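You operate a simulated robot arm through the tools that you are given. There is no shell and no other tool. Be economical: measure what you need, move in short steps, check, and stop when the job is done.

You are at the controls of a simulated robot arm. One attempt, no reset.

## Task
Put things in order on the laundry worktop. At the end: the yellow curler stands where the grey cloth stood; the purple curler stands on top of the white pad roll (marked "PADS"); two of the lipsticks from the laundry worktop are on the round green dish; the grey cloth stands on top of the black diffuser; whatever was shut is shut again. Leave all else as you found it, and nothing knocked over. Set down upright: lipstick.

Only the result counts: the job must be done as asked and must still hold three seconds after the hand-in. Knocking over, shifting, dropping, spilling or breaking anything else fails it. Flat cloth is picked up by pressing the open fingertips on it (5 to 10 N) and closing them slowly along it; thin cloth reads only 2 to 8 mm in the jaws.

## Robot
A 7-joint arm with a two-finger parallel gripper, fixed in place. Base frame: the origin is at the foot of the arm, x ahead of it, y to its left, z up; the work surface is at about z = 0. Readings come in m, rad, newtons and seconds.
With the tool pointing down near the work surface it reaches from about 0.24 to 0.62 m from the base axis. Its first joint turns from -1.152 to 1.152 rad. Payload 2.6 kg.
Tool frame: the origin (TCP) lies between the finger pads and is the grasp point; the fingertips stand 0.03 m ahead of it; z points along the fingers, y is the line along which they close. The gripper opens to 0.094 m. The fingers are 0.028 m wide and 0.01 m thick; the gripper's body (0.05 by 0.096 m) begins 0.055 m behind the TCP.
Orientation is that of the tool frame in the base frame, as a unit quaternion [x, y, z, w]. With the fingers straight down and closing along the base's y, the tool's x points along the base's -x, its y along +y and its z along -z.

## Interface
- The arm moves only by the tool servo_tool. Its argument "increments" is a list of rows, each a list of 7 numbers: the shift along the base's x, y, z in m, then the turn, a rotation vector about the base's x, y, z in rad, then the finger opening in m, from 0 to 0.094. In form: [[dx, dy, dz, ax, ay, az, jaw], ...]. A call has 1 to 20 rows; each row is the pose to reach, as a shift and turn from the pose commanded when the call began. A row lasts 0.2 s, in which the tool goes at most 0.05 m and 0.15 rad; a call with a longer step from one row to the next is refused whole, and so is a gripper value outside its range. A pose out of reach is approached as far as the arm can. The call stops where the force on the tool passes 40 N (or 10 N more than at its start, if that is more) or the arm is blocked; 0.2 s more then pass. The fingers move at their own pace (about 0.072 m/s each) and stop on an object; they squeeze with about 41 N. The grip force told is the motor's: it shows also when the fingers shut on nothing. Time passes only in rows, and 0.2 s behind the last, so rows that repeat a pose let the fingers close. It gives the time, the measured TCP pose, the force on the tool (base axes), the opening and the grip force at its end, in the units of the frame above (readings bear some noise), with the torque about the TCP (base axes, N m) and any sound that the robot's microphone picked up.
- Cameras (640 x 400 px; columns grow to the right, rows downward): "scene" is fixed at [0.0472, 0.4417, 0.5664]; the picture's right is [-0.66, -0.75, 0.00], its down [-0.42, 0.37, -0.83] and it looks along [0.62, -0.55, -0.56] (base axes); focal length 214 px, centre (320, 200). "wrist" rides on the gripper at [0.076, 0.014, -0.103] in the tool frame; the picture's right is [-0.18, 0.98, 0.00], its down [-0.75, -0.14, -0.64] and it looks along [-0.63, -0.12, 0.77] (tool axes); focal length 243 px, centre (320, 200). There is no depth. A picture from a camera that has moved, and an enlarged one, comes with that camera's place and axes in the base frame and with its lens.
- camera(camera): a new picture of that camera. It takes no simulated time.
- enlarge(camera, box): a new picture of the part [left, top, right, bottom] of that camera's present view, enlarged. It takes no simulated time.
- finish_job(): hands the job in; it is judged then, once.

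Work in short steps. Places have to be worked out from the pictures, the camera data and where the tool is seen: move nearer, look again, correct. Check each grasp and each placing, and mend what went wrong. You have 120 turns and 68 pictures in all, those below and enlarged ones among them. Open the gripper and draw the arm clear of the work before you hand the job in, unless the task says otherwise; then end with one line.

The tools are called after "Call:" as a command line: name --pt "numbers of a row" for each row, then --argument value for the rest, lists and objects as JSON in quotes. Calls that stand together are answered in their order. servo_tool: Moves the arm, as the interface text tells. Its arguments: {"type":"object","properties":{"increments":{"type":"array","items":{"type":"array","items":{"type":"number"}}}},"required":["increments"]} The other tools are called the same way: camera (camera) takes a picture; enlarge (camera, box) takes an enlarged picture of a part of a camera's view; finish_job () hands the job in.

At the start:

```text
t: 0.0
eef_pos: [0.3587, -0.0523, 0.3843]
ee_rot: [0.0, 1.0, 0.0, 0.001]
contact_force: [-0.5, 0.0, -0.2]
ft_torque: [-0.03, 0.0, 0.01]
grip_width: 0.0942
finger_force: 0.0
```

scene: 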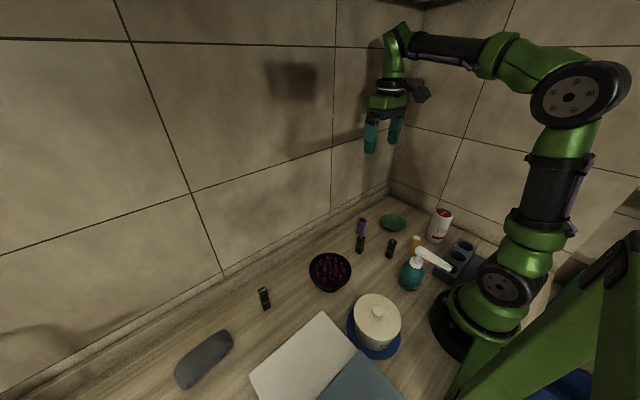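
wrist: 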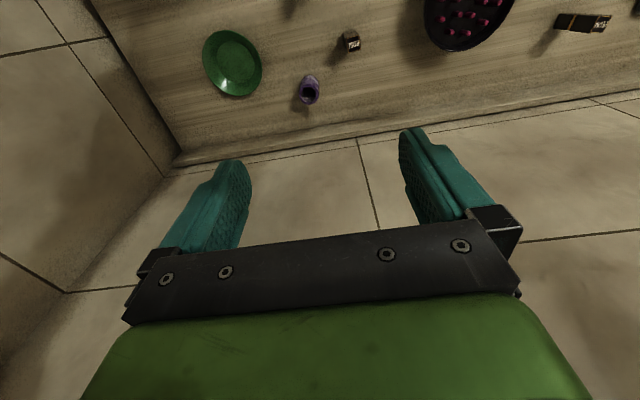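

I start by looking closer at the worktop in the scene view.

Call:
enlarge --camera "scene" --box '[300, 180, 500, 305]'

Call:
enlarge --camera "scene" --box '[160, 260, 420, 400]'

```text
3.20 times, centred on (400, 242) of scene
camera zoom: at [0.0472, 0.4417, 0.5664], right [-0.66, -0.75, 0.0], down [-0.42, 0.37, -0.83], along [0.62, -0.55, -0.56], focal length 686 px, centre (64, 64)
```

zoom: 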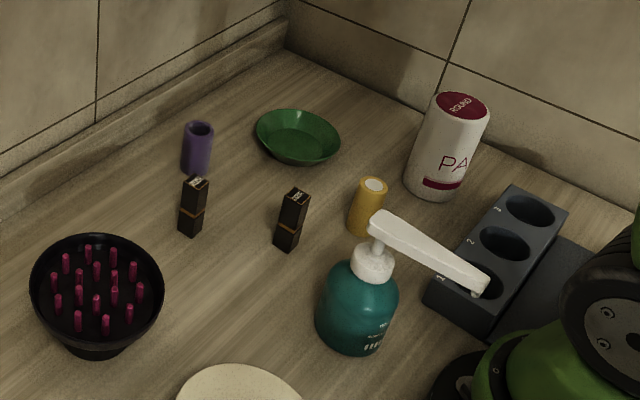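

```text
2.46 times, centred on (290, 330) of scene
camera zoom: at [0.0472, 0.4417, 0.5664], right [-0.66, -0.75, 0.0], down [-0.42, 0.37, -0.83], along [0.62, -0.55, -0.56], focal length 528 px, centre (394, -120)
```

zoom: 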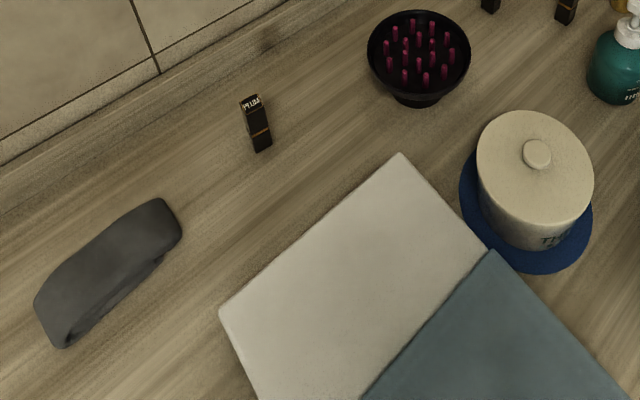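

The grey cloth looks to be near (0.37, 0.50), the diffuser near (0.32, 0.16). I'll swing over to the left for a wrist view of the cloth, diffuser and pot.

Call:
servo_tool --pt "-0.0105 0.0386 -0.0084 0 0 0.09 0.094" --pt "-0.021 0.0772 -0.0168 0 0 0.18 0.094" --pt "-0.0315 0.1158 -0.0252 0 0 0.27 0.094" --pt "-0.042 0.1544 -0.0336 0 0 0.36 0.094" --pt "-0.0525 0.193 -0.042 0 0 0.45 0.094" --pt "-0.063 0.2316 -0.0504 0 0 0.54 0.094" --pt "-0.0735 0.2702 -0.0588 0 0 0.63 0.094" --pt "-0.084 0.3088 -0.0672 0 0 0.72 0.094" --pt "-0.0945 0.3474 -0.0756 0 0 0.81 0.094" --pt "-0.105 0.386 -0.084 0 0 0.9 0.094" --pt "-0.105 0.386 -0.084 0 0 0.9 0.094"

Call:
camera --camera "wrist"

```text
t: 2.4
eef_pos: [0.2512, 0.3332, 0.3006]
ee_rot: [-0.436, 0.9, 0.0, 0.001]
contact_force: [0.9, 0.6, -0.8]
ft_torque: [0.0, -0.01, 0.0]
grip_width: 0.094
finger_force: 0.0
```

```text
63 pictures are left
camera wrist: at [0.1939, 0.2829, 0.4026], right [-0.66, 0.75, 0.0], down [0.58, 0.5, 0.64], along [0.48, 0.42, -0.77], focal length 243 px, centre (320, 200)
```

wrist: 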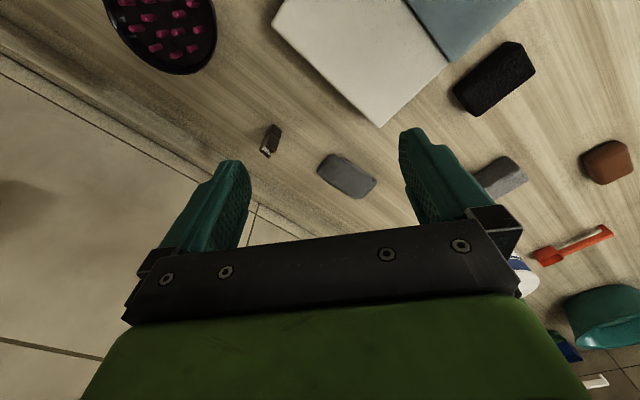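

Two grey items show in this view; I enlarge both to tell which one is a cloth.

Call:
enlarge --camera "wrist" --box '[250, 110, 410, 210]'

Call:
enlarge --camera "wrist" --box '[440, 30, 640, 270]'

```text
4.00 times, centred on (330, 160) of wrist
camera zoom: at [0.1939, 0.2829, 0.4026], right [-0.66, 0.75, 0.0], down [0.58, 0.5, 0.64], along [0.48, 0.42, -0.77], focal length 970 px, centre (280, 360)
```

zoom: 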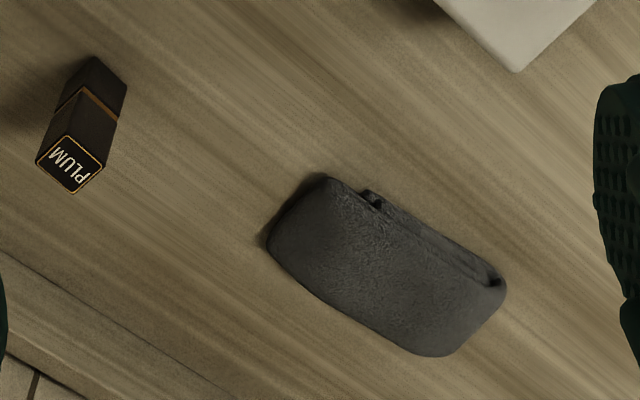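

```text
1.67 times, centred on (540, 150) of wrist
camera zoom: at [0.1939, 0.2829, 0.4026], right [-0.66, 0.75, 0.0], down [0.58, 0.5, 0.64], along [0.48, 0.42, -0.77], focal length 404 px, centre (-47, 283)
```

zoom: 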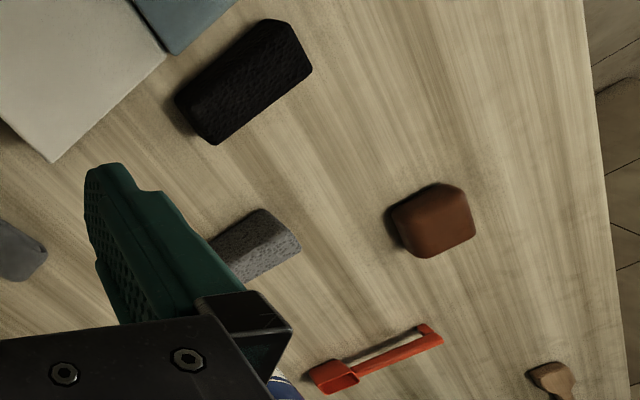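

The near grey bundle is the folded grey cloth, centred about (0.358, 0.497), long axis nearly along y, about 4 cm wide; the other grey thing is a pumice-like stone. I go above the cloth with the jaws set to close across it and look again.

Call:
servo_tool --pt "0.017 0.027 -0.025 0 0 0.13 0.094" --pt "0.034 0.054 -0.05 0 0 0.26 0.094" --pt "0.052 0.081 -0.075 0 0 0.39 0.094" --pt "0.07 0.108 -0.1 0 0 0.52 0.094" --pt "0.087 0.135 -0.125 0 0 0.65 0.094" --pt "0.104 0.163 -0.15 0 0 0.784 0.094" --pt "0.104 0.163 -0.15 0 0 0.784 0.094"

Call:
camera --camera "wrist"

Call:
camera --camera "scene"

```text
t: 4.0
eef_pos: [0.3478, 0.4982, 0.1495]
ee_rot: [0.747, -0.664, 0.0, 0.001]
contact_force: [-0.4, -0.1, 0.3]
ft_torque: [0.01, 0.01, -0.03]
grip_width: 0.0939
finger_force: 0.0
out of reach, approached as far as the arm can: row 6, 7
```

```text
60 pictures are left
camera wrist: at [0.3436, 0.4212, 0.2531], right [-1.0, 0.07, 0.0], down [0.05, 0.76, 0.64], along [0.04, 0.64, -0.77], focal length 243 px, centre (320, 200)
```

wrist: 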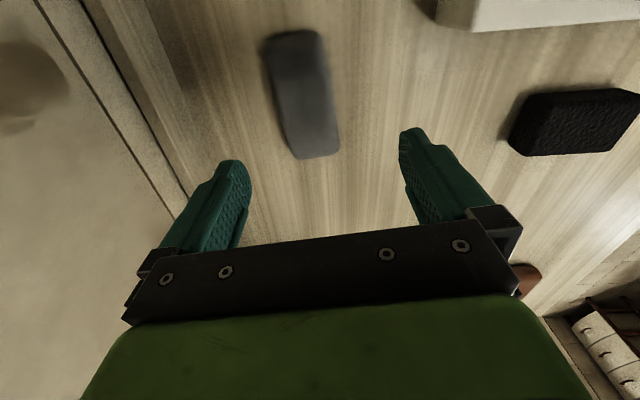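

```text
59 pictures are left
```

scene: 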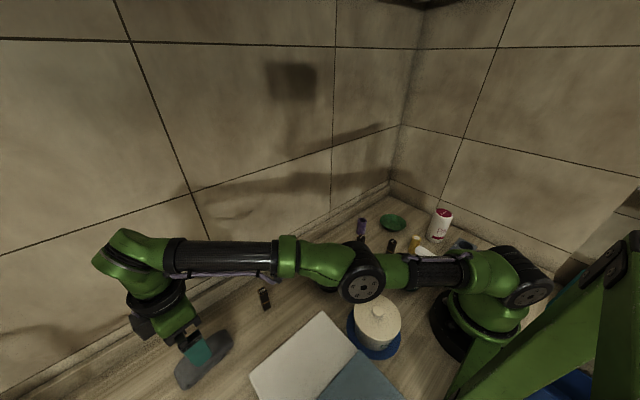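

The cloth centre is at about (0.361, 0.498), near the reach limit, so I'll grasp a bit short of it at (0.3625, 0.480). I move partway down and check the pose.

Call:
servo_tool --pt "0.005 -0.017 -0.04 0 0 0 0.094" --pt "0.005 -0.017 -0.07 0 0 0 0.094" --pt "0.005 -0.017 -0.07 0 0 0 0.094"

Call:
camera --camera "wrist"

```text
t: 4.8
eef_pos: [0.3656, 0.4961, 0.0824]
ee_rot: [0.747, -0.665, 0.0, 0.0]
contact_force: [0.4, -0.6, -0.8]
ft_torque: [0.02, 0.01, 0.0]
grip_width: 0.0941
finger_force: 0.0
out of reach, approached as far as the arm can: row 1, 2, 3
```

```text
58 pictures are left
camera wrist: at [0.3612, 0.4205, 0.1845], right [-1.0, 0.07, 0.0], down [0.05, 0.77, 0.64], along [0.04, 0.64, -0.77], focal length 243 px, centre (320, 200)
```

wrist: 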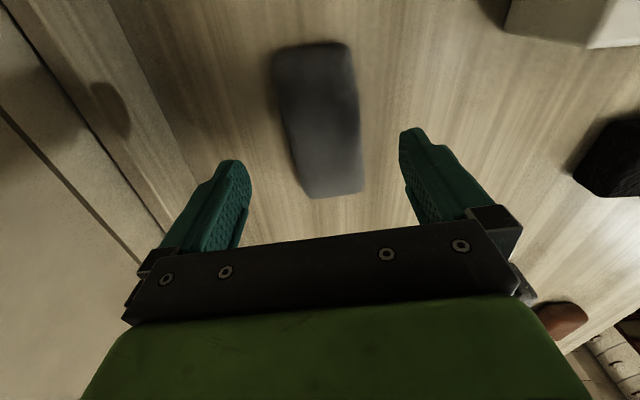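

The TCP is now directly over the cloth's centre at z = 0.082, with the cloth between the fingers. I go straight down to about z = 0.037.

Call:
servo_tool --pt "0 0 -0.02 0 0 0 0.094" --pt "0 0 -0.035 0 0 0 0.094" --pt "0 0 -0.045 0 0 0 0.094" --pt "0 0 -0.045 0 0 0 0.094"

```text
t: 5.8
eef_pos: [0.3668, 0.4997, 0.0376]
ee_rot: [0.746, -0.666, 0.0, 0.002]
contact_force: [0.4, -1.1, 0.3]
ft_torque: [0.01, 0.01, -0.02]
grip_width: 0.0938
finger_force: 0.1
out of reach, approached as far as the arm can: row 2, 3, 4
```

In place with no contact. I close the fingers gradually on the cloth.

Call:
servo_tool --pt "0 0 0 0 0 0 0.08" --pt "0 0 0 0 0 0 0.065" --pt "0 0 0 0 0 0 0.05" --pt "0 0 0 0 0 0 0.04" --pt "0 0 0 0 0 0 0.03" --pt "0 0 0 0 0 0 0.02" --pt "0 0 0 0 0 0 0.01" --pt "0 0 0 0 0 0 0.0" --pt "0 0 0 0 0 0 0.0"

Call:
camera --camera "wrist"

```text
t: 7.8
eef_pos: [0.3673, 0.4979, 0.0379]
ee_rot: [0.746, -0.666, -0.001, 0.002]
contact_force: [-0.3, -0.7, -0.3]
ft_torque: [0.02, 0.02, 0.0]
grip_width: 0.0526
finger_force: 40.9
```

```text
57 pictures are left
camera wrist: at [0.3625, 0.4233, 0.1406], right [-1.0, 0.07, 0.0], down [0.06, 0.77, 0.64], along [0.04, 0.64, -0.77], focal length 243 px, centre (320, 200)
```

wrist: 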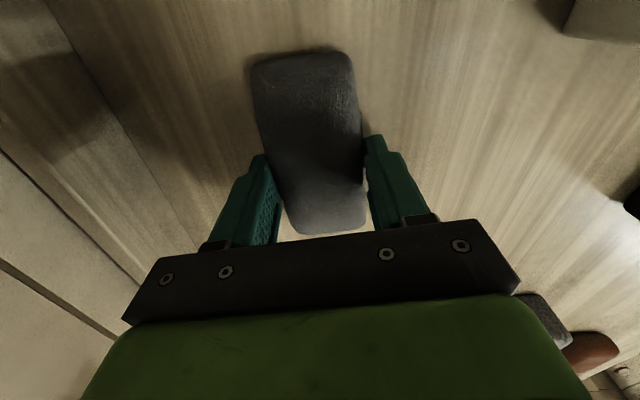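

Gripped at 53 mm wide with full force. Lift and pull inward.

Call:
servo_tool --pt "0 0 0.02 0 0 0 0.0" --pt "0 -0.01 0.06 0 0 0 0.0" --pt "-0.01 -0.03 0.1 0 0 0 0.0" --pt "-0.02 -0.06 0.13 0 0 0 0.0" --pt "-0.03 -0.09 0.15 0 0 0 0.0" --pt "-0.03 -0.09 0.15 0 0 0 0.0"

Call:
camera --camera "wrist"

```text
t: 9.2
eef_pos: [0.3737, 0.4602, 0.2003]
ee_rot: [0.747, -0.665, 0.001, 0.001]
contact_force: [0.6, 0.5, -1.0]
ft_torque: [-0.01, -0.01, -0.01]
grip_width: 0.0526
finger_force: 40.7
out of reach, approached as far as the arm can: row 2, 3, 4, 5, 6
```

```text
56 pictures are left
camera wrist: at [0.3695, 0.3827, 0.3037], right [-1.0, 0.07, 0.0], down [0.05, 0.77, 0.64], along [0.04, 0.64, -0.77], focal length 243 px, centre (320, 200)
```

wrist: 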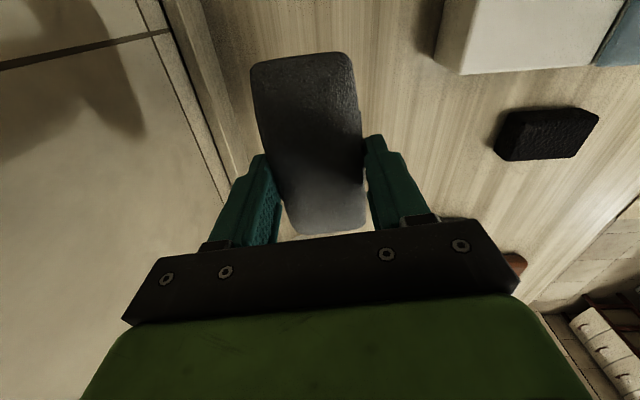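

The cloth is held well. The commanded pose lags by the reach clamp, so I move back inside the workspace, turning, to a spot from which I can view the diffuser.

Call:
servo_tool --pt "0 -0.045 0.02 0 0 -0.08 0.0" --pt "-0.005 -0.09 0.04 0 0 -0.16 0.0" --pt "-0.01 -0.135 0.05 0 0 -0.24 0.0" --pt "-0.015 -0.18 0.05 0 0 -0.32 0.0" --pt "-0.02 -0.225 0.05 0 0 -0.4 0.0" --pt "-0.03 -0.27 0.05 0 0 -0.48 0.0" --pt "-0.04 -0.315 0.05 0 0 -0.56 0.0" --pt "-0.045 -0.36 0.05 0 0 -0.66 0.0" --pt "-0.05 -0.405 0.05 0 0 -0.77 0.0" --pt "-0.054 -0.45 0.05 0 0 -0.884 0.0" --pt "-0.054 -0.45 0.05 0 0 -0.884 0.0"

Call:
camera --camera "wrist"

```text
t: 10.4
eef_pos: [0.4442, 0.3319, 0.2932]
ee_rot: [-0.621, 0.783, 0.021, -0.001]
contact_force: [-23.6, -12.3, -4.7]
ft_torque: [1.2, -2.12, -0.38]
grip_width: 0.0525
finger_force: 41.2
out of reach, approached as far as the arm can: row 1, 2, 3, 4, 5
stopped in row 5: the force on the tool passed its limit at 167 N (the readings are from after the stop); the commanded pose is now the measured one
```

```text
55 pictures are left
camera wrist: at [0.4167, 0.2585, 0.3945], right [-0.91, 0.4, 0.04], down [0.33, 0.68, 0.65], along [0.24, 0.61, -0.76], focal length 243 px, centre (320, 200)
```

wrist: 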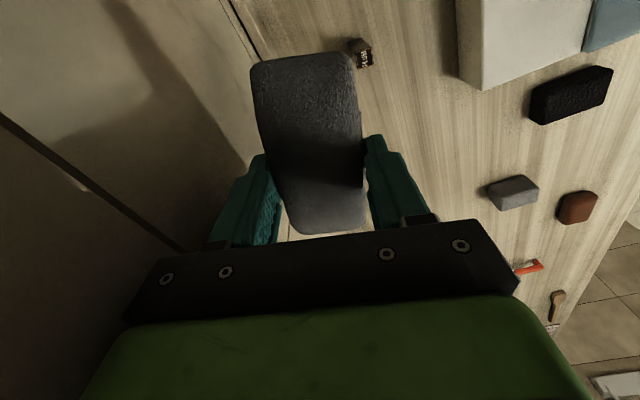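

The hand brushed the wall because the raw command had drifted out of reach; the command is now reset to the measured pose. I back off the wall in -x, keeping the cloth gripped.

Call:
servo_tool --pt "-0.03 0 0 0 0 0 0.0" --pt "-0.07 -0.01 0 0 0 0 0.0" --pt "-0.11 -0.03 0 0 0 0 0.0" --pt "-0.124 -0.06 -0.01 0 0 0 0.0" --pt "-0.124 -0.082 -0.013 0 0 0 0.0" --pt "-0.124 -0.082 -0.013 0 0 0 0.0"

Call:
camera --camera "scene"

```text
t: 11.8
eef_pos: [0.4168, 0.3515, 0.3133]
ee_rot: [-0.622, 0.783, 0.021, -0.001]
contact_force: [-0.3, 0.4, -0.8]
ft_torque: [-0.01, -0.02, 0.01]
grip_width: 0.0523
finger_force: 41.2
out of reach, approached as far as the arm can: row 1, 2, 3, 4, 5, 6
```

```text
54 pictures are left
```

scene: 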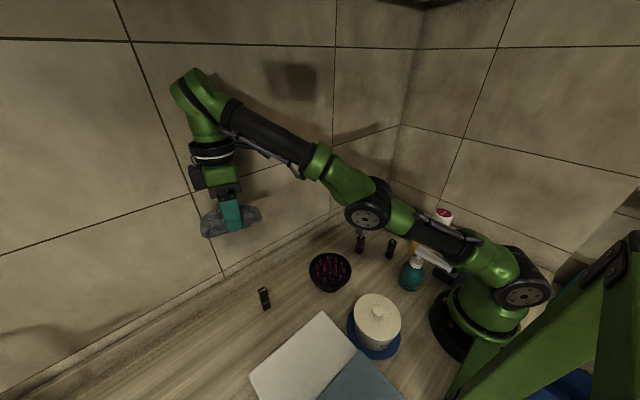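

The arm seems caught on a joint limit from the wrist yaw offset (tool 1.34 rad at bearing 0.70), not real reach. I unwind the yaw while the target stays inside, which should free it.

Call:
servo_tool --pt "0 0 0.02 0 0 -0.12 0.0" --pt "0 0 0.02 0 0 -0.24 0.0" --pt "0 0 0.02 0 0 -0.36 0.0" --pt "0 0 0.02 0 0 -0.36 0.0"

```text
t: 12.8
eef_pos: [0.407, 0.3636, 0.319]
ee_rot: [-0.47, 0.882, 0.02, 0.002]
contact_force: [-0.1, -0.3, -0.7]
ft_torque: [0.02, -0.01, -0.02]
grip_width: 0.0526
finger_force: 41.4
out of reach, approached as far as the arm can: row 1, 2, 3, 4
```

Reach readings fit an almost fully stretched arm (elbow singularity), so radial commands don't bite. I'll try to bend the elbow by pitching the tool slightly and returning, with the target staying inside.

Call:
servo_tool --pt "0 0 0 0.08 -0.09 0 0.0" --pt "0 0 0 0.16 -0.18 0 0.0" --pt "0 0 0 0.24 -0.27 0 0.0" --pt "0 0 0 0.24 -0.27 0 0.0"

Call:
camera --camera "scene"

```text
t: 13.8
eef_pos: [0.4481, 0.4034, 0.3522]
ee_rot: [-0.466, 0.865, 0.064, 0.175]
contact_force: [-15.5, -4.0, -3.0]
ft_torque: [-0.08, 0.25, 0.22]
grip_width: 0.0526
finger_force: 41.3
out of reach, approached as far as the arm can: row 1, 2, 3, 4
```

```text
53 pictures are left
```

scene: 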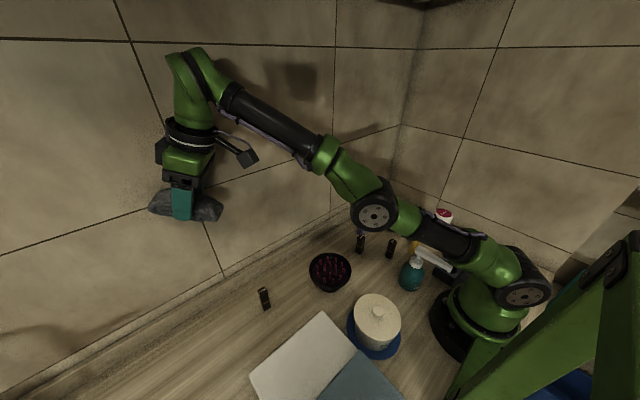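

The elbow now sags below the shoulder–wrist line: it has gone to the wrong side of straight. I swing away from the wall to a larger bearing, stretching outward, and then pitch the other way to bring the elbow back over.

Call:
servo_tool --pt "0.0 0.045 0 0 0 0 0.0" --pt "0.0 0.09 0 0 0 0 0.0" --pt "0.01 0.135 0 0 0 0 0.0" --pt "0.02 0.18 0 0 0 0 0.0" --pt "0.03 0.22 0 0 0 0 0.0" --pt "0.03 0.26 0 0 0 0 0.0" --pt "0.03 0.26 0 -0.08 0.09 0 0.0" --pt "0.03 0.26 0 -0.16 0.18 0 0.0" --pt "0.03 0.26 0 -0.24 0.27 0 0.0" --pt "0.03 0.26 0 -0.24 0.27 0 0.0"

Call:
camera --camera "scene"

```text
t: 16.0
eef_pos: [0.3414, 0.464, 0.2614]
ee_rot: [-0.472, 0.881, 0.02, 0.002]
contact_force: [0.1, -0.9, 0.2]
ft_torque: [0.04, -0.03, -0.02]
grip_width: 0.0527
finger_force: 40.7
out of reach, approached as far as the arm can: row 1, 2, 3, 4, 5, 6, 7, 8, 9, 10
```

```text
52 pictures are left
```

scene: 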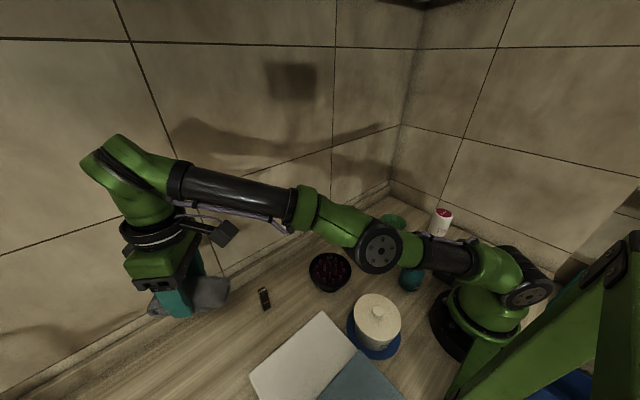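

The arm now reads straight. I command down and slightly inward so the elbow flexes the normal way.

Call:
servo_tool --pt "-0.005 -0.02 -0.03 0 0 0 0.0" --pt "-0.01 -0.04 -0.06 0 0 0 0.0" --pt "-0.02 -0.05 -0.1 0 0 0 0.0" --pt "-0.03 -0.07 -0.13 0 0 0 0.0" --pt "-0.03 -0.07 -0.13 0 0 0 0.0"

```text
t: 17.2
eef_pos: [0.3753, 0.4724, 0.1759]
ee_rot: [-0.471, 0.882, 0.019, 0.001]
contact_force: [-0.2, -0.6, -0.1]
ft_torque: [-0.04, -0.01, -0.01]
grip_width: 0.0525
finger_force: 40.6
out of reach, approached as far as the arm can: row 1, 2, 3, 4, 5
```

Working out the joint geometry, pitching the fingers inward flexes the elbow the right way (my earlier pitch was the wrong sign). I try that from here with the target inside reach.

Call:
servo_tool --pt "0 0 0 -0.1 0.08 0 0.0" --pt "0 0 0 -0.2 0.16 0 0.0" --pt "0 0 0 -0.3 0.24 0 0.0" --pt "0 0 0 -0.4 0.32 0 0.0" --pt "0 0 0 -0.4 0.32 0 0.0"

```text
t: 18.4
eef_pos: [0.3153, 0.4044, 0.1575]
ee_rot: [-0.453, 0.857, -0.08, -0.23]
contact_force: [0.6, 0.9, -0.5]
ft_torque: [-0.01, 0.0, -0.02]
grip_width: 0.0525
finger_force: 41.2
out of reach, approached as far as the arm can: row 1, 2, 3, 4, 5
```

The tool pitched, but the wrist stayed out. I look at the arm's shape.

Call:
camera --camera "scene"

```text
51 pictures are left
```

scene: 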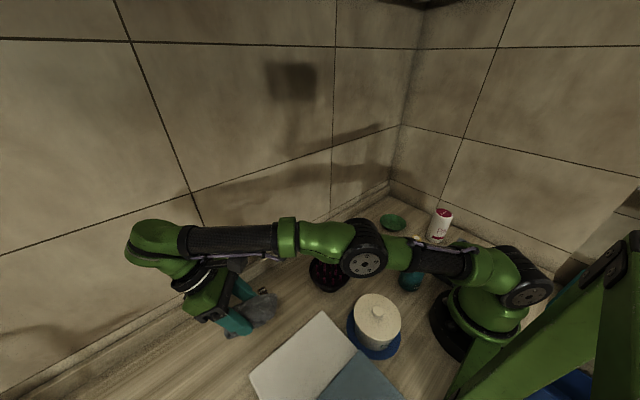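

The elbow now looks slightly raised. I keep the pitch and command inward and up to see whether it follows.

Call:
servo_tool --pt "-0.01 -0.02 0.02 0 0 0 0.0" --pt "-0.02 -0.04 0.04 0 0 0 0.0" --pt "-0.03 -0.06 0.06 0 0 0 0.0" --pt "-0.04 -0.08 0.08 0 0 0 0.0" --pt "-0.04 -0.08 0.08 0 0 0 0.0"

```text
t: 19.6
eef_pos: [0.2743, 0.3245, 0.2412]
ee_rot: [-0.454, 0.857, -0.081, -0.231]
contact_force: [0.4, 0.1, -0.5]
ft_torque: [-0.02, 0.02, -0.03]
grip_width: 0.0526
finger_force: 40.6
```

The arm is free again and tracking commands. I restore the vertical tool while drawing in further.

Call:
servo_tool --pt "0 -0.01 0.01 0.1 -0.08 0 0.0" --pt "0 -0.02 0.02 0.2 -0.16 0 0.0" --pt "0 -0.03 0.03 0.3 -0.24 0 0.0" --pt "0 -0.04 0.03 0.4 -0.32 0 0.0" --pt "0 -0.04 0.03 0.4 -0.32 0 0.0"

```text
t: 20.8
eef_pos: [0.2731, 0.284, 0.2699]
ee_rot: [-0.471, 0.882, 0.019, 0.003]
contact_force: [0.3, 0.7, 0.1]
ft_torque: [0.0, 0.0, -0.01]
grip_width: 0.0526
finger_force: 40.9
```

Now I correct the small roll and go to a viewing pose for the diffuser.

Call:
servo_tool --pt "0.005 -0.045 0 -0.006 -0.002 -0.03 0.0" --pt "0.01 -0.09 0 -0.012 -0.004 -0.06 0.0" --pt "0.015 -0.135 0 -0.018 -0.006 -0.09 0.0" --pt "0.02 -0.18 0 -0.024 -0.008 -0.12 0.0" --pt "0.025 -0.225 0 -0.03 -0.01 -0.15 0.0" --pt "0.03 -0.27 0 -0.036 -0.0126 -0.18 0.0" --pt "0.037 -0.284 0 -0.036 -0.0126 -0.18 0.0" --pt "0.037 -0.284 0 -0.036 -0.0126 -0.18 0.0"

Call:
camera --camera "wrist"

```text
t: 22.6
eef_pos: [0.3103, -0.0019, 0.268]
ee_rot: [-0.39, 0.921, 0.0, 0.0]
contact_force: [-0.2, -0.1, -0.2]
ft_torque: [-0.02, -0.02, 0.04]
grip_width: 0.0525
finger_force: 41.3
```

```text
50 pictures are left
camera wrist: at [0.2472, -0.0453, 0.3703], right [-0.58, 0.82, 0.0], down [0.62, 0.44, 0.64], along [0.52, 0.37, -0.77], focal length 243 px, centre (320, 200)
```

wrist: 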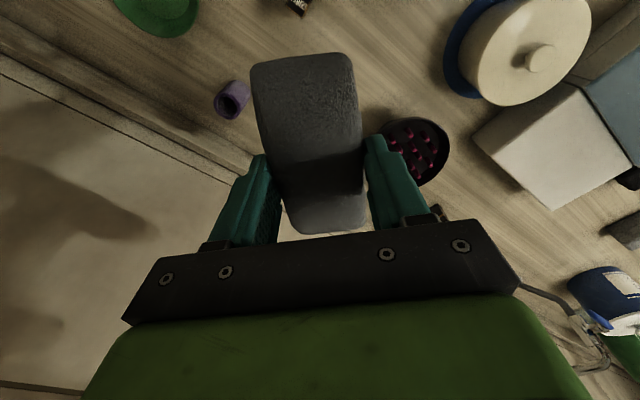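

The diffuser is partly hidden; I shift sideways to see it clear of the cloth.

Call:
servo_tool --pt "0.02 -0.03 0.0 0 0 0 0.0" --pt "0.035 -0.06 0.01 0 0 0 0.0" --pt "0.035 -0.085 0.02 0 0 0 0.0" --pt "0.035 -0.085 0.02 0 0 0 0.0"

Call:
camera --camera "wrist"

```text
t: 23.6
eef_pos: [0.3432, -0.0863, 0.2889]
ee_rot: [-0.391, 0.92, 0.001, 0.001]
contact_force: [-0.4, -0.4, 0.0]
ft_torque: [-0.04, 0.02, -0.02]
grip_width: 0.0527
finger_force: 40.8
```

```text
49 pictures are left
camera wrist: at [0.2805, -0.1297, 0.3914], right [-0.58, 0.82, 0.0], down [0.63, 0.44, 0.64], along [0.52, 0.37, -0.77], focal length 243 px, centre (320, 200)
```

wrist: 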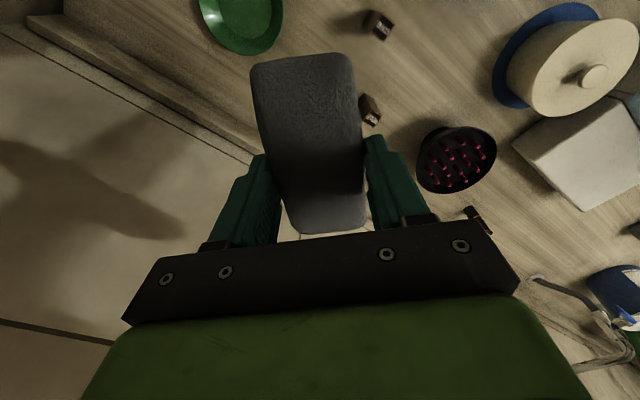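

Intersecting wrist and scene rays puts the diffuser's rim centre near (0.315, 0.165) at z ≈ 0.06. I go above it with the cloth and check in the scene view.

Call:
servo_tool --pt "-0.005 0.045 -0.01 0 0 0 0.0" --pt "-0.01 0.09 -0.02 0 0 0 0.0" --pt "-0.015 0.135 -0.03 0 0 0 0.0" --pt "-0.02 0.18 -0.05 0 0 0 0.0" --pt "-0.025 0.22 -0.07 0 0 0 0.0" --pt "-0.029 0.251 -0.1 0 0 0 0.0" --pt "-0.029 0.251 -0.13 0 0 0 0.0" --pt "-0.029 0.251 -0.13 0 0 0 0.0"

Call:
enlarge --camera "scene" --box '[260, 190, 420, 310]'

Call:
camera --camera "wrist"

```text
t: 25.4
eef_pos: [0.3166, 0.1666, 0.1608]
ee_rot: [-0.39, 0.921, 0.001, 0.001]
contact_force: [-0.2, 0.5, -0.2]
ft_torque: [-0.02, 0.04, -0.01]
grip_width: 0.0526
finger_force: 41.0
```

```text
3.33 times, centred on (340, 250) of scene
camera zoom: at [0.0472, 0.4417, 0.5664], right [-0.66, -0.75, 0.0], down [-0.42, 0.37, -0.83], along [0.62, -0.55, -0.56], focal length 715 px, centre (253, 33)
```

zoom: 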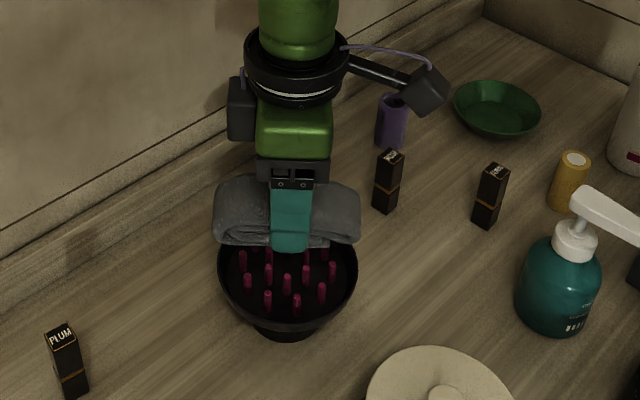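

```text
47 pictures are left
camera wrist: at [0.2532, 0.122, 0.2634], right [-0.58, 0.82, 0.0], down [0.62, 0.44, 0.64], along [0.52, 0.37, -0.77], focal length 243 px, centre (320, 200)
```

wrist: 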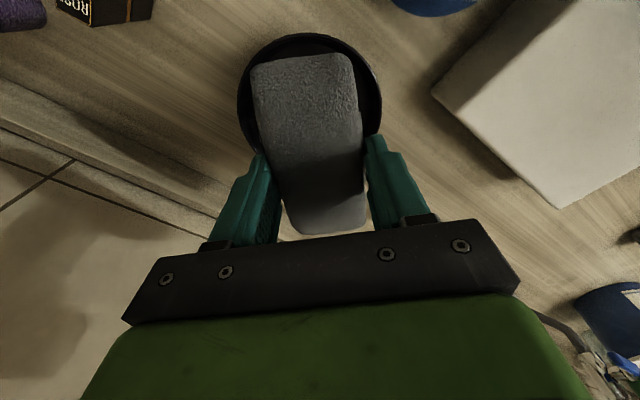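

The refined rim centre is about (0.316, 0.154); I shift by −12 mm in y and descend to just above it.

Call:
servo_tool --pt "0 -0.012 -0.01 0 0 0 0.0" --pt "0 -0.012 -0.03 0 0 0 0.0" --pt "0 -0.012 -0.043 0 0 0 0.0" --pt "0 -0.012 -0.043 0 0 0 0.0"

Call:
enlarge --camera "scene" --box '[280, 220, 380, 300]'

```text
t: 26.4
eef_pos: [0.3157, 0.1549, 0.1164]
ee_rot: [-0.389, 0.921, 0.0, 0.001]
contact_force: [-0.1, -0.1, -0.7]
ft_torque: [0.0, 0.0, 0.01]
grip_width: 0.0526
finger_force: 40.9
```

```text
5.00 times, centred on (330, 260) of scene
camera zoom: at [0.0472, 0.4417, 0.5664], right [-0.66, -0.75, 0.0], down [-0.42, 0.37, -0.83], along [0.62, -0.55, -0.56], focal length 1072 px, centre (270, -100)
```

zoom: 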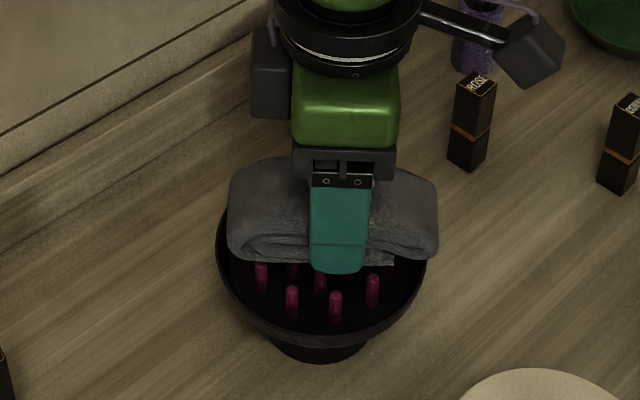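

Cloth is roughly centred (about 6 mm to the right). I correct by (+4, +4) mm and lower in small steps watching force.

Call:
servo_tool --pt "0.004 0.004 0 0 0 0 0.0" --pt "0.004 0.004 -0.005 0 0 0 0.0" --pt "0.004 0.004 -0.01 0 0 0 0.0" --pt "0.004 0.004 -0.014 0 0 0 0.0"

Call:
enlarge --camera "scene" --box '[280, 220, 380, 300]'

```text
t: 27.4
eef_pos: [0.3206, 0.1591, 0.1035]
ee_rot: [-0.39, 0.921, 0.0, 0.001]
contact_force: [-0.1, 0.1, -0.7]
ft_torque: [0.02, 0.01, 0.0]
grip_width: 0.0529
finger_force: 40.3
```

```text
5.00 times, centred on (330, 260) of scene
camera zoom: at [0.0472, 0.4417, 0.5664], right [-0.66, -0.75, 0.0], down [-0.42, 0.37, -0.83], along [0.62, -0.55, -0.56], focal length 1072 px, centre (270, -100)
```

zoom: 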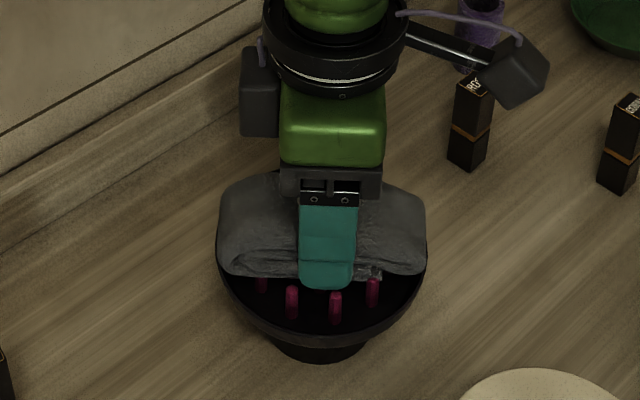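

Well centred. Lowering further in 3 mm steps.

Call:
servo_tool --pt "0 0 -0.003 0 0 0 0.0" --pt "0 0 -0.006 0 0 0 0.0" --pt "0 0 -0.009 0 0 0 0.0"

```text
t: 28.0
eef_pos: [0.3204, 0.1595, 0.1011]
ee_rot: [-0.39, 0.921, 0.001, 0.004]
contact_force: [-2.8, -1.6, 9.7]
ft_torque: [0.09, -0.02, -0.01]
grip_width: 0.0525
finger_force: 40.4
stopped in row 2: the force on the tool passed its limit at 45 N (the readings are from after the stop); the commanded pose is now the measured one
```

Contact at TCP z ≈ 0.101, so the cloth sits on the diffuser (about 10 N). I ease up 1 mm and open gently.

Call:
servo_tool --pt "0 0 0.001 0 0 0 0.05" --pt "0 0 0.001 0 0 0 0.056" --pt "0 0 0.001 0 0 0 0.062" --pt "0 0 0.001 0 0 0 0.068" --pt "0 0 0.001 0 0 0 0.068"

Call:
enlarge --camera "scene" --box '[280, 220, 380, 300]'

Call:
camera --camera "wrist"

```text
t: 29.2
eef_pos: [0.3205, 0.1592, 0.1011]
ee_rot: [-0.389, 0.921, 0.0, 0.003]
contact_force: [0.7, 0.2, 0.5]
ft_torque: [0.02, -0.04, 0.0]
grip_width: 0.0677
finger_force: 0.2
```

```text
5.00 times, centred on (330, 260) of scene
camera zoom: at [0.0472, 0.4417, 0.5664], right [-0.66, -0.75, 0.0], down [-0.42, 0.37, -0.83], along [0.62, -0.55, -0.56], focal length 1072 px, centre (270, -100)
```

zoom: 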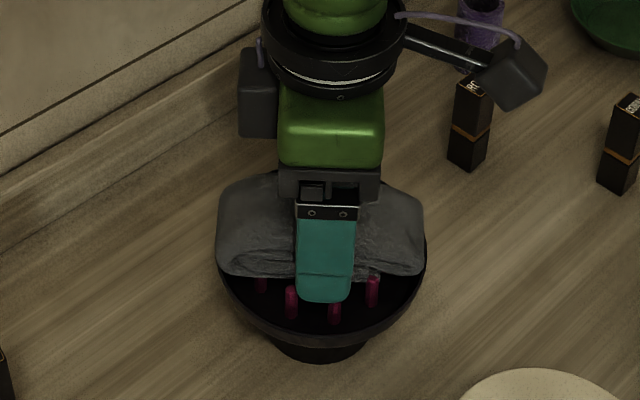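

```text
43 pictures are left
camera wrist: at [0.2576, 0.1153, 0.204], right [-0.58, 0.82, 0.0], down [0.62, 0.44, 0.65], along [0.53, 0.37, -0.76], focal length 243 px, centre (320, 200)
```

wrist: 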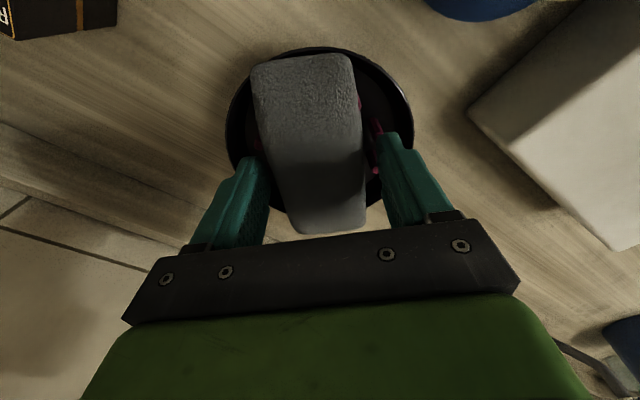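

The cloth rests on the diffuser's rim, released. I retreat straight up, then swing over toward the yellow curler.

Call:
servo_tool --pt "0 0 0.03 0 0 0 0.068" --pt "0 0 0.075 0 0 0 0.068" --pt "0 0 0.12 0 0 0 0.094" --pt "-0.01 -0.035 0.14 0 0 -0.13 0.094" --pt "-0.02 -0.07 0.14 0 0 -0.26 0.094" --pt "-0.03 -0.105 0.14 0 0 -0.39 0.094" --pt "-0.04 -0.14 0.14 0 0 -0.52 0.094" --pt "-0.05 -0.175 0.14 0 0 -0.65 0.094" --pt "-0.06 -0.21 0.14 0 0 -0.78 0.094" --pt "-0.07 -0.245 0.14 0 0 -0.91 0.094" --pt "-0.08 -0.28 0.14 0 0 -1.04 0.094" --pt "-0.085 -0.289 0.12 0 0 -1.17 0.094" --pt "-0.085 -0.289 0.1 0 0 -1.3 0.094" --pt "-0.085 -0.289 0.1 0 0 -1.35 0.094" --pt "-0.085 -0.289 0.1 0 0 -1.35 0.094"

Call:
camera --camera "wrist"

Call:
camera --camera "scene"

```text
t: 32.4
eef_pos: [0.2341, -0.1294, 0.2026]
ee_rot: [0.272, 0.962, -0.001, 0.002]
contact_force: [0.2, 0.0, 0.0]
ft_torque: [-0.01, 0.01, 0.02]
grip_width: 0.0938
finger_force: 0.1
```

```text
42 pictures are left
camera wrist: at [0.1775, -0.0764, 0.3044], right [0.67, 0.74, 0.0], down [0.56, -0.51, 0.65], along [0.48, -0.43, -0.76], focal length 243 px, centre (320, 200)
```

wrist: 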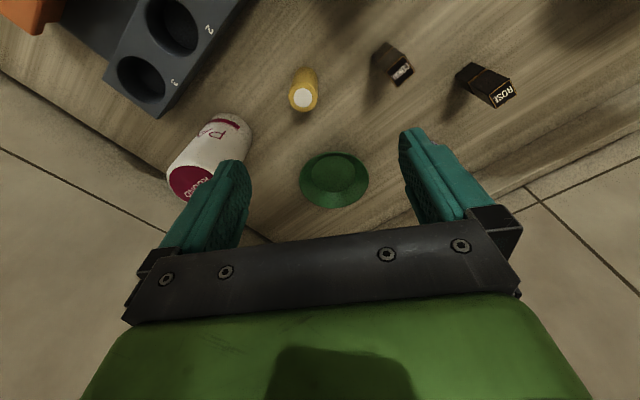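

```text
41 pictures are left
```

scene: 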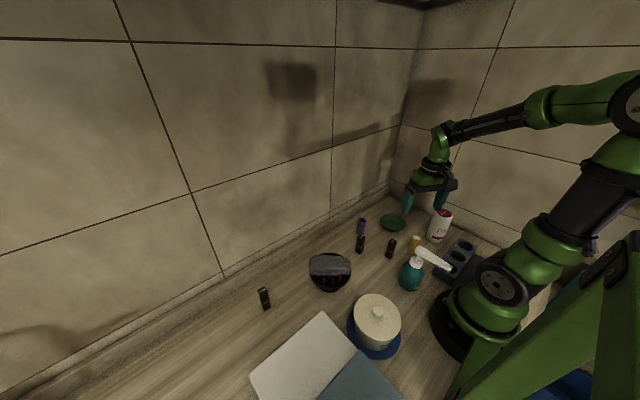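

Wrist view gives the yellow curler at about (0.220, −0.140), pads roll at (0.198, −0.265), dish about (0.345, −0.200). I turn to yaw 0 (keeps the camera clear of the pump), go above the curler and check.

Call:
servo_tool --pt "-0.004 -0.003 -0.02 0 0 0.13 0.06" --pt "-0.008 -0.006 -0.04 0 0 0.27 0.06" --pt "-0.012 -0.01 -0.06 0 0 0.41 0.06" --pt "-0.014 -0.01 -0.08 0 0 0.551 0.06" --pt "-0.014 -0.01 -0.08 0 0 0.551 0.06"

Call:
camera --camera "wrist"

Call:
enlarge --camera "scene" --box '[370, 180, 490, 300]'

```text
t: 33.6
eef_pos: [0.2213, -0.1399, 0.1217]
ee_rot: [0.0, 1.0, 0.0, 0.003]
contact_force: [0.1, 0.2, -1.1]
ft_torque: [-0.02, 0.0, -0.01]
grip_width: 0.0602
finger_force: 0.1
```

```text
40 pictures are left
camera wrist: at [0.1444, -0.1247, 0.2237], right [0.18, 0.98, 0.0], down [0.75, -0.14, 0.65], along [0.64, -0.12, -0.76], focal length 243 px, centre (320, 200)
```

wrist: 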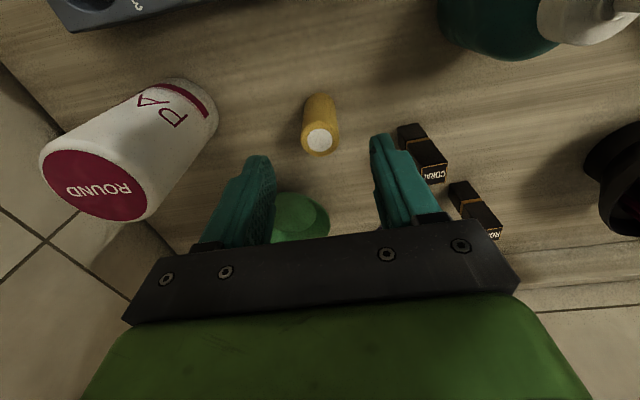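

```text
3.33 times, centred on (430, 240) of scene
camera zoom: at [0.0472, 0.4417, 0.5664], right [-0.66, -0.75, 0.0], down [-0.42, 0.37, -0.83], along [0.62, -0.55, -0.56], focal length 715 px, centre (-47, 67)
```

zoom: 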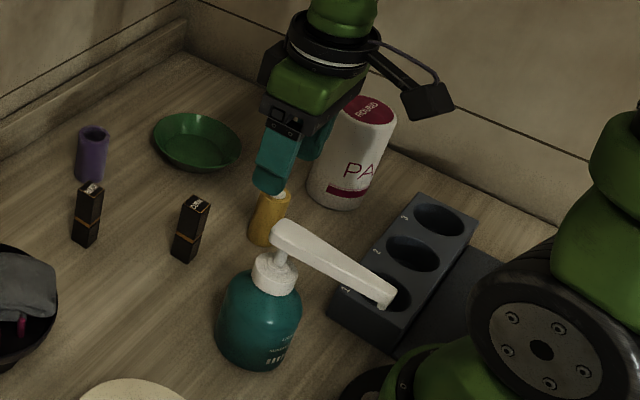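

The curler sits right under the TCP. I lower to z ≈ 0.045 and close.

Call:
servo_tool --pt "0 0 -0.03 0 0 0 0.06" --pt "0 0 -0.06 0 0 0 0.06" --pt "0 0 -0.076 0 0 0 0.06" --pt "0 0 -0.076 0 0 0 0.06" --pt "0 0 -0.076 0 0 0 0.04" --pt "0 0 -0.076 0 0 0 0.03" --pt "0 0 -0.076 0 0 0 0.02" --pt "0 0 -0.076 0 0 0 0.01" --pt "0 0 -0.076 0 0 0 0.0" --pt "0 0 -0.076 0 0 0 0.0"

```text
t: 35.8
eef_pos: [0.2216, -0.1401, 0.0472]
ee_rot: [0.0, 1.0, 0.0, 0.002]
contact_force: [-0.8, 0.0, 1.1]
ft_torque: [0.07, 0.01, 0.0]
grip_width: 0.0266
finger_force: 40.9
```

Grasped at 26.6 mm. Lift and carry it at height to the left, staying well inside reach.

Call:
servo_tool --pt "0 0 0.04 0 0 0 0.0" --pt "0 0 0.085 0 0 0 0.0" --pt "0.03 0.01 0.12 0 0 0 0.0" --pt "0.06 0.03 0.15 0 0 0 0.0" --pt "0.075 0.07 0.16 0 0 0.08 0.0" --pt "0.075 0.115 0.16 0 0 0.16 0.0" --pt "0.075 0.16 0.16 0 0 0.24 0.0" --pt "0.075 0.205 0.16 0 0 0.32 0.0" --pt "0.075 0.25 0.16 0 0 0.4 0.0" --pt "0.075 0.295 0.16 0 0 0.48 0.0" --pt "0.075 0.34 0.16 0 0 0.56 0.0" --pt "0.075 0.385 0.16 0 0 0.64 0.0" --pt "0.075 0.43 0.16 0 0 0.72 0.0" --pt "0.075 0.475 0.16 0 0 0.8 0.0" --pt "0.075 0.52 0.16 0 0 0.88 0.0" --pt "0.075 0.54 0.16 0 0 0.93 0.0" --pt "0.075 0.54 0.16 0 0 0.93 0.0"

Call:
camera --camera "wrist"

```text
t: 39.4
eef_pos: [0.2981, 0.4015, 0.2053]
ee_rot: [-0.45, 0.893, 0.001, 0.002]
contact_force: [0.4, 0.5, -1.6]
ft_torque: [-0.01, 0.0, 0.01]
grip_width: 0.0269
finger_force: 41.0
```

```text
38 pictures are left
camera wrist: at [0.2412, 0.3495, 0.3077], right [-0.68, 0.73, 0.0], down [0.56, 0.52, 0.65], along [0.47, 0.44, -0.76], focal length 243 px, centre (320, 200)
```

wrist: 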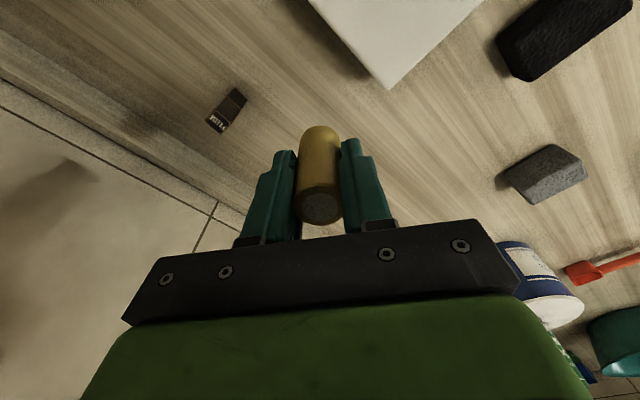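

Curler still upright in the jaws. I go outward and down in step to r ≈ 0.603, stopping at z ≈ 0.075 first.

Call:
servo_tool --pt "0.01 0.015 -0.04 0 0 0 0.0" --pt "0.022 0.035 -0.08 0 0 0 0.0" --pt "0.038 0.06 -0.11 0 0 0 0.0" --pt "0.05 0.078 -0.13 0 0 0 0.0" --pt "0.056 0.0865 -0.13 0 0 0 0.0" --pt "0.056 0.0865 -0.13 0 0 0 0.0"

```text
t: 40.8
eef_pos: [0.3524, 0.488, 0.0764]
ee_rot: [-0.449, 0.894, 0.001, 0.002]
contact_force: [-0.1, 0.0, -1.9]
ft_torque: [0.03, -0.01, 0.01]
grip_width: 0.0266
finger_force: 40.5
```

On target with reach margin. I nudge 5 mm outward and lower until the base meets the worktop.

Call:
servo_tool --pt "0.002 0.003 -0.012 0 0 0 0.0" --pt "0.003 0.004 -0.022 0 0 0 0.0" --pt "0.003 0.004 -0.026 0 0 0 0.0" --pt "0.003 0.004 -0.0275 0 0 0 0.0"

```text
t: 41.8
eef_pos: [0.3566, 0.4912, 0.0485]
ee_rot: [-0.448, 0.894, 0.002, 0.003]
contact_force: [0.1, -0.8, -0.6]
ft_torque: [0.01, 0.02, -0.01]
grip_width: 0.0267
finger_force: 40.7
```

Nearly touching; lower in 1 mm steps to contact.

Call:
servo_tool --pt "0 0 -0.001 0 0 0 0.0" --pt "0 0 -0.0015 0 0 0 0.0"

```text
t: 42.4
eef_pos: [0.356, 0.4908, 0.0487]
ee_rot: [-0.449, 0.894, 0.003, 0.004]
contact_force: [-1.9, -4.3, 11.8]
ft_torque: [-0.21, 0.11, 0.04]
grip_width: 0.0266
finger_force: 40.9
```

Contact of about 12 N: it's on the worktop. Open slowly.

Call:
servo_tool --pt "0 0 0.0008 0 0 0 0.022" --pt "0 0 0.0008 0 0 0 0.027" --pt "0 0 0.0008 0 0 0 0.032" --pt "0 0 0.0008 0 0 0 0.04" --pt "0 0 0.0008 0 0 0 0.055" --pt "0 0 0.0008 0 0 0 0.06" --pt "-0.001 -0.001 0.03 0 0 0 0.06" --pt "-0.004 -0.006 0.06 0 0 0 0.06" --pt "-0.02 -0.03 0.09 0 0 0 0.06" --pt "-0.04 -0.06 0.12 0 0 0 0.06" --pt "-0.06 -0.085 0.15 0 0 0 0.06" --pt "-0.06 -0.085 0.15 0 0 0 0.06"

Call:
camera --camera "wrist"

```text
t: 45.0
eef_pos: [0.2949, 0.4044, 0.1961]
ee_rot: [-0.449, 0.894, 0.002, 0.002]
contact_force: [0.1, -0.5, -0.7]
ft_torque: [-0.01, 0.01, 0.04]
grip_width: 0.0599
finger_force: 0.1
```

```text
37 pictures are left
camera wrist: at [0.2377, 0.3528, 0.2985], right [-0.68, 0.73, 0.0], down [0.56, 0.52, 0.65], along [0.47, 0.44, -0.76], focal length 243 px, centre (320, 200)
```

wrist: 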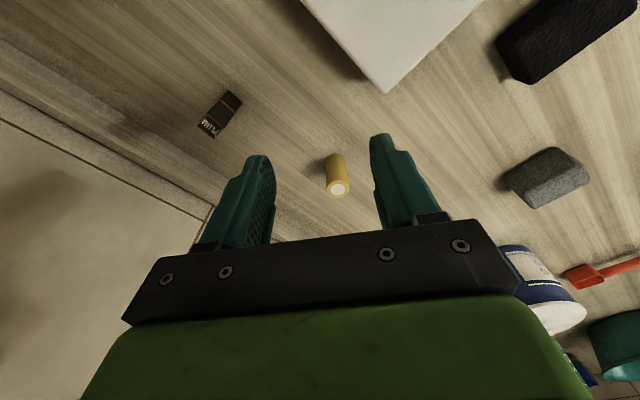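

Yellow curler stands upright at the cloth's old place. Now over to the purple curler.

Call:
servo_tool --pt "0 -0.04 0.02 0 0 -0.1 0.06" --pt "0 -0.085 0.04 0 0 -0.2 0.06" --pt "0.005 -0.13 0.06 0 0 -0.3 0.06" --pt "0.01 -0.175 0.06 0 0 -0.4 0.06" --pt "0.015 -0.22 0.06 0 0 -0.5 0.06" --pt "0.02 -0.265 0.06 0 0 -0.6 0.06" --pt "0.025 -0.31 0.06 0 0 -0.7 0.06" --pt "0.03 -0.355 0.06 0 0 -0.8 0.06" --pt "0.033 -0.4 0.05 0 0 -0.9 0.06" --pt "0.036 -0.44 0.03 0 0 -1.0 0.06" --pt "0.036 -0.47 0.01 0 0 -1.13 0.06" --pt "0.036 -0.47 -0.0 0 0 -1.13 0.06"

Call:
camera --camera "wrist"

```text
t: 47.6
eef_pos: [0.3336, -0.0654, 0.1942]
ee_rot: [0.1, 0.995, 0.001, 0.003]
contact_force: [-0.3, 0.3, 0.2]
ft_torque: [-0.04, 0.02, -0.02]
grip_width: 0.0599
finger_force: 0.1
```

```text
36 pictures are left
camera wrist: at [0.262, -0.0355, 0.2973], right [0.38, 0.93, 0.0], down [0.71, -0.29, 0.65], along [0.6, -0.24, -0.76], focal length 243 px, centre (320, 200)
```

wrist: 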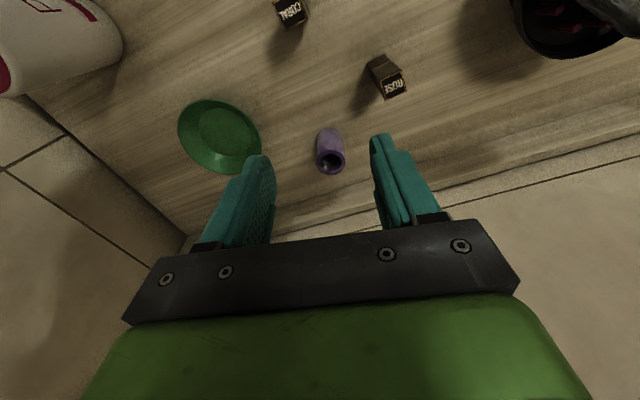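

Purple curler at about (0.397, −0.077). Move above it, then lower and close.

Call:
servo_tool --pt "0.03 -0.006 -0.03 0 0 0 0.06" --pt "0.0634 -0.0116 -0.06 0 0 0 0.06" --pt "0.0634 -0.0116 -0.08 0 0 0 0.06" --pt "0.0634 -0.0116 -0.08 0 0 0 0.06"

Call:
camera --camera "wrist"

```text
t: 48.6
eef_pos: [0.3929, -0.0767, 0.1161]
ee_rot: [0.099, 0.995, 0.001, 0.004]
contact_force: [0.9, 0.1, -0.4]
ft_torque: [-0.03, -0.03, 0.01]
grip_width: 0.0599
finger_force: 0.1
```

```text
35 pictures are left
camera wrist: at [0.3214, -0.0467, 0.2185], right [0.38, 0.93, 0.0], down [0.71, -0.29, 0.65], along [0.6, -0.24, -0.76], focal length 243 px, centre (320, 200)
```

wrist: 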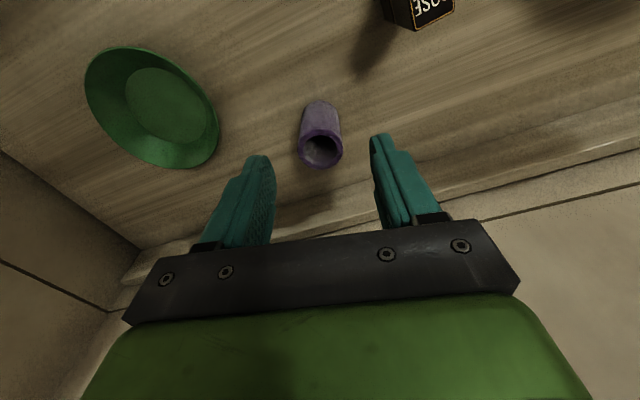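

Fine-adjust +5 mm in x, then lower and close on the purple curler.

Call:
servo_tool --pt "0.005 0 -0.03 0 0 0 0.06" --pt "0.005 0 -0.06 0 0 0 0.06" --pt "0.005 0 -0.069 0 0 0 0.06" --pt "0.005 0 -0.069 0 0 0 0.06" --pt "0.005 0 -0.069 0 0 0 0.045" --pt "0.005 0 -0.069 0 0 0 0.035" --pt "0.005 0 -0.069 0 0 0 0.025" --pt "0.005 0 -0.069 0 0 0 0.015" --pt "0.005 0 -0.069 0 0 0 0.0" --pt "0.005 0 -0.069 0 0 0 0.0"

```text
t: 50.8
eef_pos: [0.4001, -0.0755, 0.0486]
ee_rot: [0.099, 0.995, -0.001, 0.003]
contact_force: [0.0, -0.3, -0.7]
ft_torque: [0.03, -0.02, -0.03]
grip_width: 0.0304
finger_force: 40.9
```

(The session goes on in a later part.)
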